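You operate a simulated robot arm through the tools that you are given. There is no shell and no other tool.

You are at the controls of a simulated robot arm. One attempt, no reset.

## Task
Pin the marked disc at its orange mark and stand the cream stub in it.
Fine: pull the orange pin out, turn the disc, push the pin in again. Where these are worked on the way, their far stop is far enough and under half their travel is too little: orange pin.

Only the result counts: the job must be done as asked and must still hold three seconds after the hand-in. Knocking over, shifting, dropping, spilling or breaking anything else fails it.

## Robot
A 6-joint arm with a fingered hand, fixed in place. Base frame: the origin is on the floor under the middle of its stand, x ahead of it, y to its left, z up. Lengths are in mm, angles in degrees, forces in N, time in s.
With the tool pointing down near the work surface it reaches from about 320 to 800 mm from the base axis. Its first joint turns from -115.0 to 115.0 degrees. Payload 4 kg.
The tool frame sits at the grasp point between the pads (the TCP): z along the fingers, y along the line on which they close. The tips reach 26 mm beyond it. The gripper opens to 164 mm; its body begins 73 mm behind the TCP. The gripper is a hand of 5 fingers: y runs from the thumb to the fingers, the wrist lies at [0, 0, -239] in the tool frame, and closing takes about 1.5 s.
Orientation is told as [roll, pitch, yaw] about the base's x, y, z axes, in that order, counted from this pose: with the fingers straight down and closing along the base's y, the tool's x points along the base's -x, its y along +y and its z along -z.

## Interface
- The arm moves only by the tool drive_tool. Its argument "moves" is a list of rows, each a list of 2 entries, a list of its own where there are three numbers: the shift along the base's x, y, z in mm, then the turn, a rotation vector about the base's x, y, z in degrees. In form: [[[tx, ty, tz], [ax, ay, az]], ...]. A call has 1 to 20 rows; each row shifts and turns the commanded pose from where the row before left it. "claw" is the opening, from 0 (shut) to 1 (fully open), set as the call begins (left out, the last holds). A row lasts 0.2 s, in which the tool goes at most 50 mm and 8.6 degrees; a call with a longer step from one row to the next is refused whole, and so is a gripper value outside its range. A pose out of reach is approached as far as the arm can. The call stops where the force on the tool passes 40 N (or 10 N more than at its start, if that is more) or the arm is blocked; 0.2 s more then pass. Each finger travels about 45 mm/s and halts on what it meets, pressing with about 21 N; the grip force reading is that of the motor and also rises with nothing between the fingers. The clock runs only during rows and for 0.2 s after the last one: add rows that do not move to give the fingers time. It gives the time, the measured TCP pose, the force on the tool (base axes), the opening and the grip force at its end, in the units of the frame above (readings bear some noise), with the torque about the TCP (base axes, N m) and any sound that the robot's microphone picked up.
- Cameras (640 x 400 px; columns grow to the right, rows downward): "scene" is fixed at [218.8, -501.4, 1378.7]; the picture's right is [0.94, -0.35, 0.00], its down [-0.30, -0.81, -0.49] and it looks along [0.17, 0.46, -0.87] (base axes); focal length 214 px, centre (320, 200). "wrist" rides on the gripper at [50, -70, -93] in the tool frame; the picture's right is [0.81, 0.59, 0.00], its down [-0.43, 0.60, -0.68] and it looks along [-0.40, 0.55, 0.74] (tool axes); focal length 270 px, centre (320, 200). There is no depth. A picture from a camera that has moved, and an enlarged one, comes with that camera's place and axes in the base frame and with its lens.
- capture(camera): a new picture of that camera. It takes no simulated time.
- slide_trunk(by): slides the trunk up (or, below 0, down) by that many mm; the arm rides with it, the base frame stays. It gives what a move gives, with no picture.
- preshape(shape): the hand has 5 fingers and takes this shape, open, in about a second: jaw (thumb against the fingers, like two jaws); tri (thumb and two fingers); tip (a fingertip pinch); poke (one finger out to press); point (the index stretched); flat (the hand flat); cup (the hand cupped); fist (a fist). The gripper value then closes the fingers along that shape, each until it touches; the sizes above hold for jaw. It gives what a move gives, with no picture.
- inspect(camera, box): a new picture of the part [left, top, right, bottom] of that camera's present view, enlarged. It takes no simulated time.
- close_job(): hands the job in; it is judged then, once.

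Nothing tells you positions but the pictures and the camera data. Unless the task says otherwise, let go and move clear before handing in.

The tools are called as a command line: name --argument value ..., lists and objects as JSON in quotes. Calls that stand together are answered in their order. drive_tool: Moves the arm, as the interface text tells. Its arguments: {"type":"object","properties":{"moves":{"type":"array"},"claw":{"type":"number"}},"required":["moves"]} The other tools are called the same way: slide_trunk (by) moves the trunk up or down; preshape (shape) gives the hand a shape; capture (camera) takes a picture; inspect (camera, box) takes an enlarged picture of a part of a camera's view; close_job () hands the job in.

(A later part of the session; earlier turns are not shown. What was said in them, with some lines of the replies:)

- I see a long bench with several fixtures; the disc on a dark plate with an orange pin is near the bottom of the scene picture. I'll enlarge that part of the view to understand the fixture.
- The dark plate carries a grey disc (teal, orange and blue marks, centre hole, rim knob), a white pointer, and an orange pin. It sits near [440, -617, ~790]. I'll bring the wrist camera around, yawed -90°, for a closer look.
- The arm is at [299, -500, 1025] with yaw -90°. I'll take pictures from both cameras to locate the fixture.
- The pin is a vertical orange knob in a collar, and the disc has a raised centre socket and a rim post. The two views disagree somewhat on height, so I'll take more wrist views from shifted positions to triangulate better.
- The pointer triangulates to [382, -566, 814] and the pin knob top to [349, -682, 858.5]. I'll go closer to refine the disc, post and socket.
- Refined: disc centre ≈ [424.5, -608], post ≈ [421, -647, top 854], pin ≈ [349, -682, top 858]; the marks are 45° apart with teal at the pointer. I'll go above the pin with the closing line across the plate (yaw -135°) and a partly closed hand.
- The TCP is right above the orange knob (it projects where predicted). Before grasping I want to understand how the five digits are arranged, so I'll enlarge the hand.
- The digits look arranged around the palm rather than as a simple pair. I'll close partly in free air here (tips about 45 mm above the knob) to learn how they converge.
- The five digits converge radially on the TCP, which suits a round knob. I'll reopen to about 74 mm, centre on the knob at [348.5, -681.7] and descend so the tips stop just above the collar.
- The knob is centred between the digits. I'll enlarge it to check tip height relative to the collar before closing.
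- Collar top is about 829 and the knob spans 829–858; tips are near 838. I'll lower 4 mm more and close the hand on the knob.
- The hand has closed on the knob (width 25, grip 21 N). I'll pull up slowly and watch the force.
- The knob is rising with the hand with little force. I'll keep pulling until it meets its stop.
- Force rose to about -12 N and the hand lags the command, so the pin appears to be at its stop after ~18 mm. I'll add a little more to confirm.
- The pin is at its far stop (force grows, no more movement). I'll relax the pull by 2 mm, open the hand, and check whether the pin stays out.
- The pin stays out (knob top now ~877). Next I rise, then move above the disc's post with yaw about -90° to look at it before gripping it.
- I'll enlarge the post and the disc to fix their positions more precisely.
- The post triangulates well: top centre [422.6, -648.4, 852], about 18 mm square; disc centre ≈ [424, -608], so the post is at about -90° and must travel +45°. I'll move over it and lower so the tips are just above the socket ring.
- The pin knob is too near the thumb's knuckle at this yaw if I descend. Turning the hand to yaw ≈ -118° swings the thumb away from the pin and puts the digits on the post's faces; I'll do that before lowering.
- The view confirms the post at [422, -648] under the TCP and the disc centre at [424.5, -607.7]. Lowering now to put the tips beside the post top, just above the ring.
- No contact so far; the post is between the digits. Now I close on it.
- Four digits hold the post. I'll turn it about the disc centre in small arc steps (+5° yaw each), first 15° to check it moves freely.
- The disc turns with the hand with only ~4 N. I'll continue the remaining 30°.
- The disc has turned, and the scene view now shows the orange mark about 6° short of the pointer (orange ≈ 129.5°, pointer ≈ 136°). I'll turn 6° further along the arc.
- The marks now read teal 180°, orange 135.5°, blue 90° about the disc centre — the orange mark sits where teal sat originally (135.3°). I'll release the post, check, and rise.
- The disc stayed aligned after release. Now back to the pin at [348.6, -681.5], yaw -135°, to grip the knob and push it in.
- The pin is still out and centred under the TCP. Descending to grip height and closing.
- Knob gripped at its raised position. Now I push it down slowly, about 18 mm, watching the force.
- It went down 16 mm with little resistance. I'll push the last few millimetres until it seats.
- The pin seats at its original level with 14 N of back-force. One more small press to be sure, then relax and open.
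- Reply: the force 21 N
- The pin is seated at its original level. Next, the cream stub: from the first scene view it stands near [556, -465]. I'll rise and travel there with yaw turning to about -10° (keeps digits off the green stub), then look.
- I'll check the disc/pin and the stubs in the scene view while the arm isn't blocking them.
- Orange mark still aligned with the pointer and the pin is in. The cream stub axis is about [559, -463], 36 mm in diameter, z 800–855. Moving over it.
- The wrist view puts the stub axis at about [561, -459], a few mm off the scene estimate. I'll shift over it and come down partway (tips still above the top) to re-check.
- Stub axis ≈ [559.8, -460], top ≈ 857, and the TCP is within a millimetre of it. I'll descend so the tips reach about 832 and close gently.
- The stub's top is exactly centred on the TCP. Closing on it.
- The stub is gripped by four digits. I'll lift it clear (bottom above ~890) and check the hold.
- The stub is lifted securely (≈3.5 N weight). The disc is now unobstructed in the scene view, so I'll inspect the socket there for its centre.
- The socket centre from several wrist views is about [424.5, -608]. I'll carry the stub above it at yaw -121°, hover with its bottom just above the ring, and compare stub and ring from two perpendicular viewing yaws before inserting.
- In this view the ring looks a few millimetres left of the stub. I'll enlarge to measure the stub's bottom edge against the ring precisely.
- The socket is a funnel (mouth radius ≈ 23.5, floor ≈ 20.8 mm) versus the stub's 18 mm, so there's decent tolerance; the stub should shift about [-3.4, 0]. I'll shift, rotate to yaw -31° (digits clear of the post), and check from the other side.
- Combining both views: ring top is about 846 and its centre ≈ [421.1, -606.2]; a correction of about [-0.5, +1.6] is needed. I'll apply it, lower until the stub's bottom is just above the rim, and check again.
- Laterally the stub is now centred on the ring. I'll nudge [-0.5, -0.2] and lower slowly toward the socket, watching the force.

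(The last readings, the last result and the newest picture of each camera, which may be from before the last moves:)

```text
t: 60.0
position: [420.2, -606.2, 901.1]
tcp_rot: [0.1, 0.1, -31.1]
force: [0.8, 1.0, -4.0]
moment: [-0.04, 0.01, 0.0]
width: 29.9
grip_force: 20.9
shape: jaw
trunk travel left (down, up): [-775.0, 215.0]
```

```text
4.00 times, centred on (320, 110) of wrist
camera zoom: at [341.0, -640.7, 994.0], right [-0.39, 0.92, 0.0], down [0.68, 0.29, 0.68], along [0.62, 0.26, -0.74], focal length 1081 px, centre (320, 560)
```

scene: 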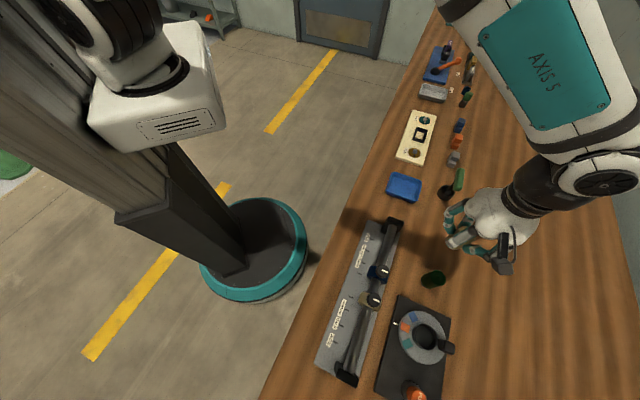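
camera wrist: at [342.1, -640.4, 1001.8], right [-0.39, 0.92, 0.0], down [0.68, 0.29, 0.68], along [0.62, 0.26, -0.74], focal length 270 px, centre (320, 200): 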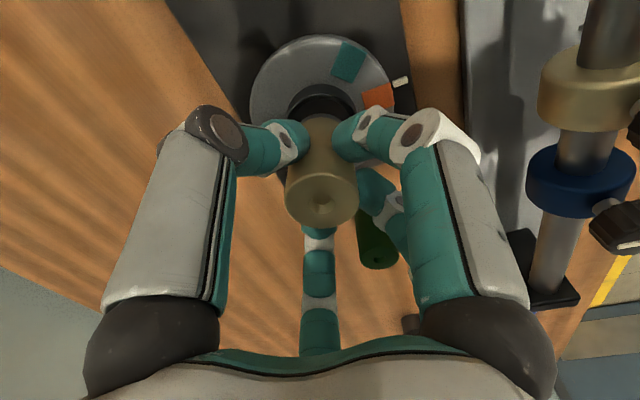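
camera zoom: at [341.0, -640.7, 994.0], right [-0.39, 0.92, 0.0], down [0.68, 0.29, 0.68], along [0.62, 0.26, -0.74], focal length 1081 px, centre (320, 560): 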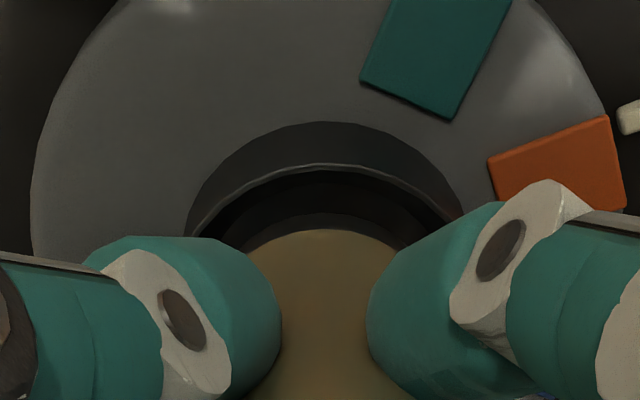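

No contact yet; the bottom is about at rim level and centred. Continuing down in small steps.

drive_tool --moves '[[[0, 0, -1.5], [0, 0, 0]], [[0, 0, -1.5], [0, 0, 0]], [[0, 0, -1], [0, 0, 0]], [[0, 0, 0], [0, 0, 0]]]'

inspect --camera "wrist" --box '[240, 60, 400, 160]'

```text
t: 61.0
position: [420.2, -606.5, 897.8]
tcp_rot: [-0.1, 0.0, -31.2]
force: [-0.2, -0.4, -4.1]
moment: [0.0, 0.07, 0.01]
width: 29.8
grip_force: 20.7
shape: jaw
trunk travel left (down, up): [-775.0, 215.0]
```

```text
4.00 times, centred on (320, 110) of wrist
camera zoom: at [341.3, -640.9, 990.2], right [-0.39, 0.92, 0.0], down [0.68, 0.29, 0.68], along [0.62, 0.26, -0.74], focal length 1081 px, centre (320, 560)
```

zoom: 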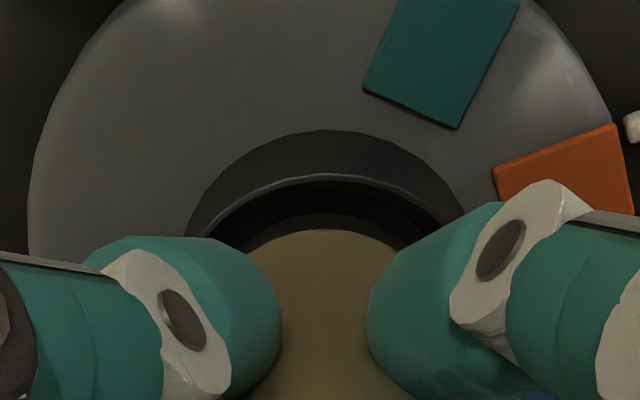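

Still no contact and the stub appears to be entering the mouth. Continuing.

drive_tool --moves '[[[0, 0, -1.5], [0, 0, 0]], [[0, 0, -1.5], [0, 0, 0]], [[0, 0, -1.5], [0, 0, 0]], [[0, 0, 0], [0, 0, 0]]]'

inspect --camera "wrist" --box '[240, 60, 400, 160]'

```text
t: 62.0
position: [419.1, -605.6, 892.0]
tcp_rot: [0.1, 0.0, -31.2]
force: [0.7, -0.7, -2.5]
moment: [0.0, 0.01, -0.01]
width: 29.6
grip_force: 21.1
shape: jaw
trunk travel left (down, up): [-775.0, 215.0]
```

```text
4.00 times, centred on (320, 110) of wrist
camera zoom: at [341.3, -640.8, 985.5], right [-0.39, 0.92, 0.0], down [0.68, 0.29, 0.68], along [0.62, 0.26, -0.74], focal length 1081 px, centre (320, 560)
```

zoom: 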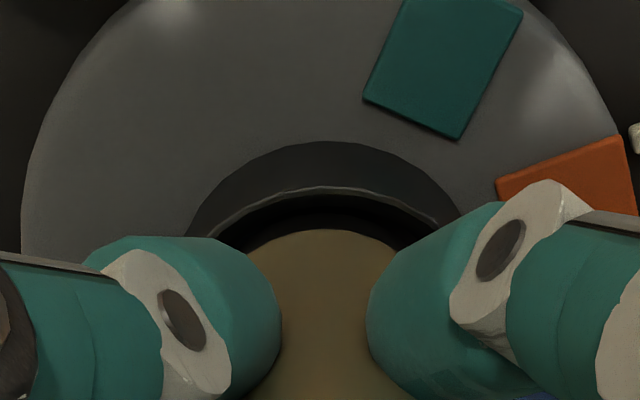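

It keeps going in freely. I'll lower further until the bottom meets the floor.

drive_tool --moves '[[[0, 0, -1.5], [0, 0, 0]], [[0, 0, -1.5], [0, 0, 0]], [[0, 0, -1.5], [0, 0, 0]], [[0, 0, -1.5], [0, 0, 0]], [[0, 0, 0], [0, 0, 0]]]'

inspect --camera "wrist" --box '[240, 60, 400, 160]'

```text
t: 63.2
position: [419.9, -605.3, 885.8]
tcp_rot: [0.0, -0.1, -31.0]
force: [-0.4, 0.1, -2.9]
moment: [0.01, 0.03, -0.01]
width: 29.5
grip_force: 21.1
shape: jaw
trunk travel left (down, up): [-775.0, 215.0]
```

```text
4.00 times, centred on (320, 110) of wrist
camera zoom: at [341.3, -640.6, 979.4], right [-0.39, 0.92, 0.0], down [0.68, 0.29, 0.68], along [0.62, 0.26, -0.74], focal length 1081 px, centre (320, 560)
```

zoom: 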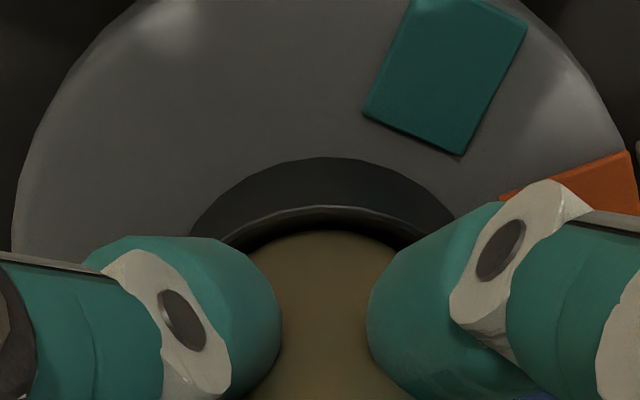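

Stub is inside the ring by ~14 mm and centred (rim gap symmetric). Continue lowering until the floor is felt.

drive_tool --moves '[[[0, 0, -1.5], [0, 0, 0]], [[0, 0, -1.5], [0, 0, 0]], [[0, 0, -1.5], [0, 0, 0]], [[0, 0, -1.5], [0, 0, 0]], [[0, 0, 0], [0, 0, 0]]]'

inspect --camera "wrist" --box '[240, 60, 400, 160]'

```text
t: 64.4
position: [421.1, -607.0, 882.7]
tcp_rot: [-0.1, -0.2, -31.1]
force: [0.2, 0.3, 11.9]
moment: [0.04, 0.05, -0.04]
width: 29.9
grip_force: 20.6
shape: jaw
trunk travel left (down, up): [-775.0, 215.0]
```

```text
4.00 times, centred on (320, 110) of wrist
camera zoom: at [341.4, -640.6, 975.9], right [-0.39, 0.92, 0.0], down [0.68, 0.29, 0.68], along [0.63, 0.26, -0.74], focal length 1081 px, centre (320, 560)
```

zoom: 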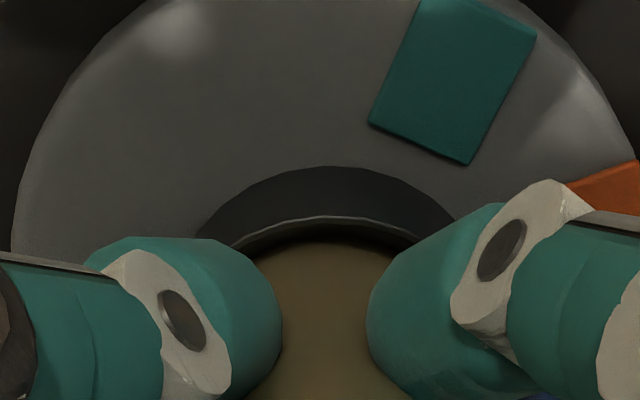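

Contact with the floor at ~12 N, purely vertical. I'll relax slightly and open the hand.

drive_tool --moves '[[[0, 0, 1.5], [0, 0, 0]], [[0, 0, 0], [0, 0, 0]]]'

drive_tool --moves '[[[0, 0, 0], [0, 0, 0]], [[0, 0, 0], [0, 0, 0]], [[0, 0, 0], [0, 0, 0]], [[0, 0, 0], [0, 0, 0]], [[0, 0, 0], [0, 0, 0]]]' --claw 0.5

capture --camera "wrist"

inspect --camera "wrist" --box '[220, 60, 420, 240]'

```text
t: 65.0
position: [419.0, -606.4, 883.8]
tcp_rot: [-0.1, 0.0, -31.1]
force: [1.9, -1.4, 10.3]
moment: [-0.01, -0.05, 0.03]
width: 29.8
grip_force: 21.0
shape: jaw
trunk travel left (down, up): [-775.0, 215.0]
```

```text
t: 66.2
position: [419.5, -605.7, 883.2]
tcp_rot: [0.1, -0.1, -31.1]
force: [-1.3, 0.7, 7.5]
moment: [-0.18, -0.14, 0.01]
width: 80.6
grip_force: 0.2
shape: jaw
trunk travel left (down, up): [-775.0, 215.0]
```

```text
taken
camera wrist: at [341.1, -640.1, 975.9], right [-0.39, 0.92, 0.0], down [0.68, 0.29, 0.68], along [0.62, 0.26, -0.74], focal length 270 px, centre (320, 200)
```

wrist: 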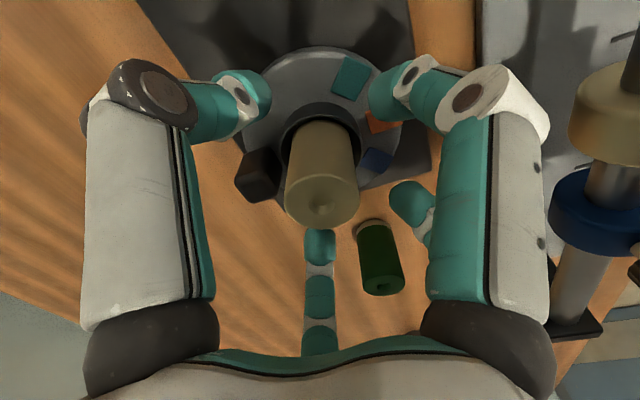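

```text
2.22 times, centred on (320, 150) of wrist
camera zoom: at [341.1, -640.1, 975.9], right [-0.39, 0.92, 0.0], down [0.68, 0.29, 0.68], along [0.62, 0.26, -0.74], focal length 601 px, centre (320, 311)
```

zoom: 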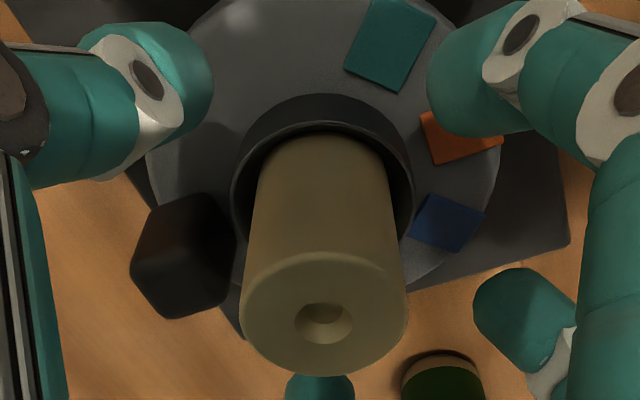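

The stub stands upright in the socket and the hand is open; a small upward reaction remains, likely a digit resting on the post top. I'll lift straight up gently and check.

drive_tool --moves '[[[0, 0, 2], [0, 0, 0]], [[0, 0, 3], [0, 0, 0]], [[0, 0, 0], [0, 0, 0]]]'

inspect --camera "wrist" --box '[220, 60, 420, 240]'

```text
t: 67.0
position: [419.6, -604.7, 887.5]
tcp_rot: [0.0, 0.0, -31.1]
force: [-0.4, 0.0, -0.7]
moment: [-0.01, 0.0, 0.02]
width: 81.4
grip_force: 0.1
shape: jaw
trunk travel left (down, up): [-775.0, 215.0]
```

```text
2.22 times, centred on (320, 150) of wrist
camera zoom: at [341.4, -640.4, 980.1], right [-0.39, 0.92, 0.0], down [0.68, 0.29, 0.68], along [0.62, 0.26, -0.74], focal length 601 px, centre (320, 311)
```

zoom: 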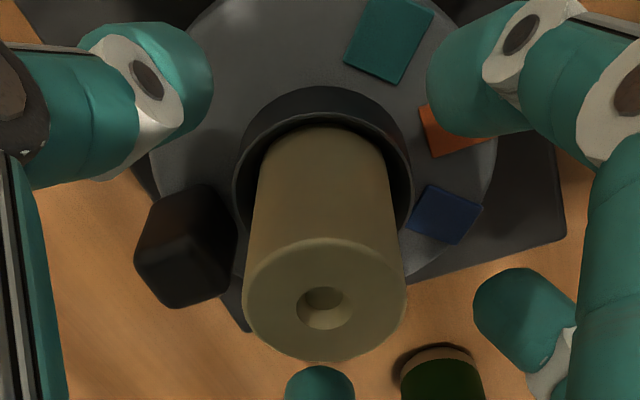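

Hand is free of contact. I'll rise clear of the stub and move back so both cameras can check the result.

drive_tool --moves '[[[0, 0, 10], [0, 0, 0]], [[0, 0, 15], [0, 0, 0]], [[0, 0, 20], [0, 0, 0]], [[0, 0, 25], [0, 0, 0]], [[0, 0, 25], [0, 0, 0]], [[0, 0, 25], [0, 0, 0]], [[0, 0, 0], [0, 0, 0]]]'

capture --camera "wrist"

inspect --camera "wrist" --box '[220, 20, 460, 170]'

```text
t: 68.6
position: [421.3, -605.7, 1007.8]
tcp_rot: [0.0, 0.0, -31.0]
force: [0.2, 0.3, -0.3]
moment: [0.0, -0.01, -0.03]
width: 81.8
grip_force: 0.0
shape: jaw
trunk travel left (down, up): [-775.0, 215.0]
```

```text
taken
camera wrist: at [342.0, -639.8, 1100.3], right [-0.39, 0.92, 0.0], down [0.68, 0.29, 0.68], along [0.62, 0.26, -0.74], focal length 270 px, centre (320, 200)
```

wrist: 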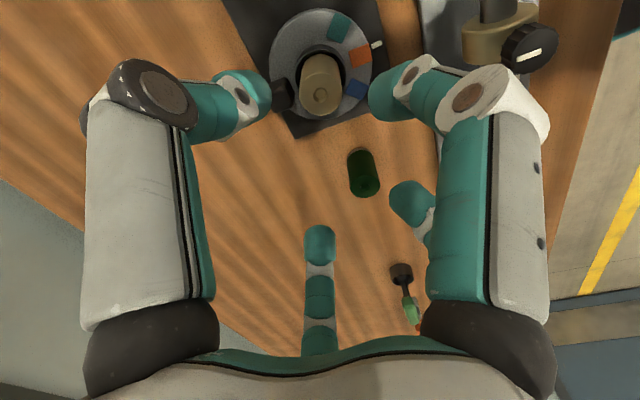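

```text
2.67 times, centred on (340, 95) of wrist
camera zoom: at [342.0, -639.8, 1100.3], right [-0.39, 0.92, 0.0], down [0.68, 0.29, 0.68], along [0.62, 0.26, -0.74], focal length 721 px, centre (267, 480)
```

zoom: 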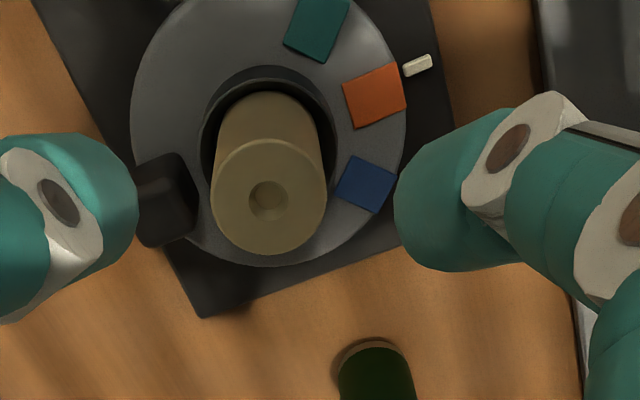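

The stub stands in the socket and the orange mark lines up with the pointer. I'll back the arm off and verify in the scene view.

drive_tool --moves '[[[-10, 30, 5], [0, 0, 0]], [[-10, 30, 5], [0, 0, 0]], [[-10, 30, 5], [0, 0, 0]], [[-10, 30, 5], [0, 0, 0]], [[-10, 30, 5], [0, 0, 0]], [[-10, 30, 5], [0, 0, 0]], [[-10, 30, 5], [0, 0, 0]], [[-10, 30, 5], [0, 0, 0]], [[-10, 30, 5], [0, 0, 0]], [[-10, 30, 5], [0, 0, 0]], [[0, 0, 0], [0, 0, 0]], [[0, 0, 0], [0, 0, 0]]]'

capture --camera "scene"

inspect --camera "scene" --box '[370, 290, 470, 400]'

inspect --camera "scene" --box '[390, 300, 460, 365]'

```text
t: 71.2
position: [320.1, -306.2, 1056.1]
tcp_rot: [0.0, 0.0, -31.1]
force: [-0.1, 0.7, 0.7]
moment: [-0.01, -0.03, -0.01]
width: 81.4
grip_force: 0.0
shape: jaw
trunk travel left (down, up): [-775.0, 215.0]
```

```text
taken
```

scene: 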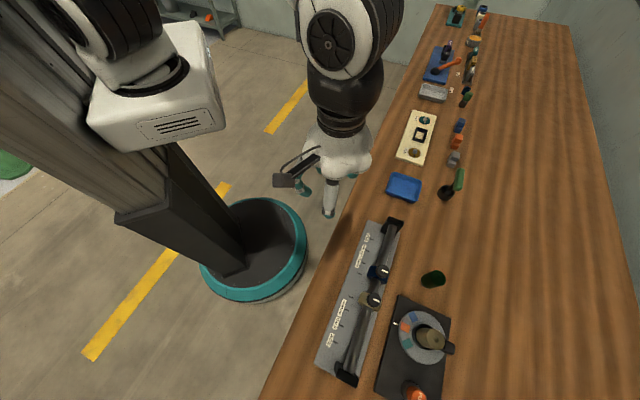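

```text
3.64 times, centred on (420, 345) of scene
camera zoom: at [218.8, -501.4, 1378.7], right [0.94, -0.35, 0.0], down [-0.3, -0.81, -0.49], along [0.17, 0.46, -0.87], focal length 780 px, centre (-44, -327)
```

zoom: 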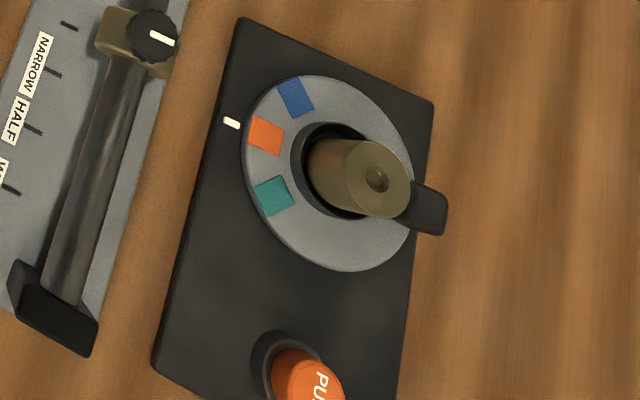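

```text
6.15 times, centred on (425, 332) of scene
camera zoom: at [218.8, -501.4, 1378.7], right [0.94, -0.35, 0.0], down [-0.3, -0.81, -0.49], along [0.17, 0.46, -0.87], focal length 1320 px, centre (-326, -615)
```

zoom: 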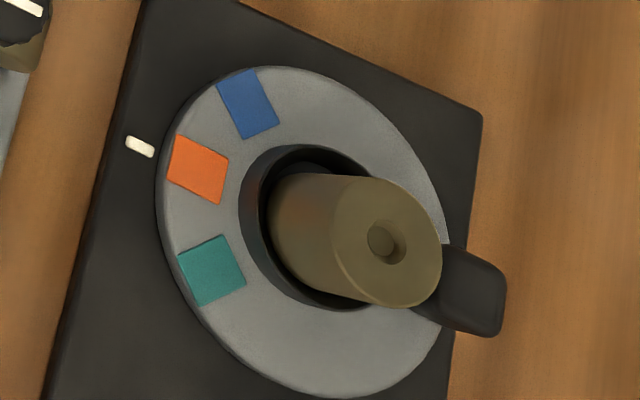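

The scene view confirms it: the orange mark is at the pointer, the pin is back at its original seated level, and the cream stub stands upright in the socket. Nothing else has moved and the hand is clear, so I'm handing in the job.

close_job

```text
The job is handed in.
```

The disc is pinned at its orange mark and the cream stub is standing in its socket. I've handed the job in, but no verdict has come back yet.

- **Pin:** I pulled it out to its far stop, about 18 mm. After turning the disc I pushed it back in until it seated at the height it started from.
- **Disc:** It turned about 45°. The orange mark now sits at the white pointer, within about a degree of where the teal mark was.
- **Stub:** It went into the socket without catching, touched the bottom, and stayed upright when I let go.
- **Contact on release:** After I opened the hand, something still pushed up on it with about 7 N, possibly a finger resting on the disc's post. It cleared as soon as I lifted, and the disc was still aligned afterwards.

In the last scene picture nothing else appears to have moved, and the hand is well clear of the bench.
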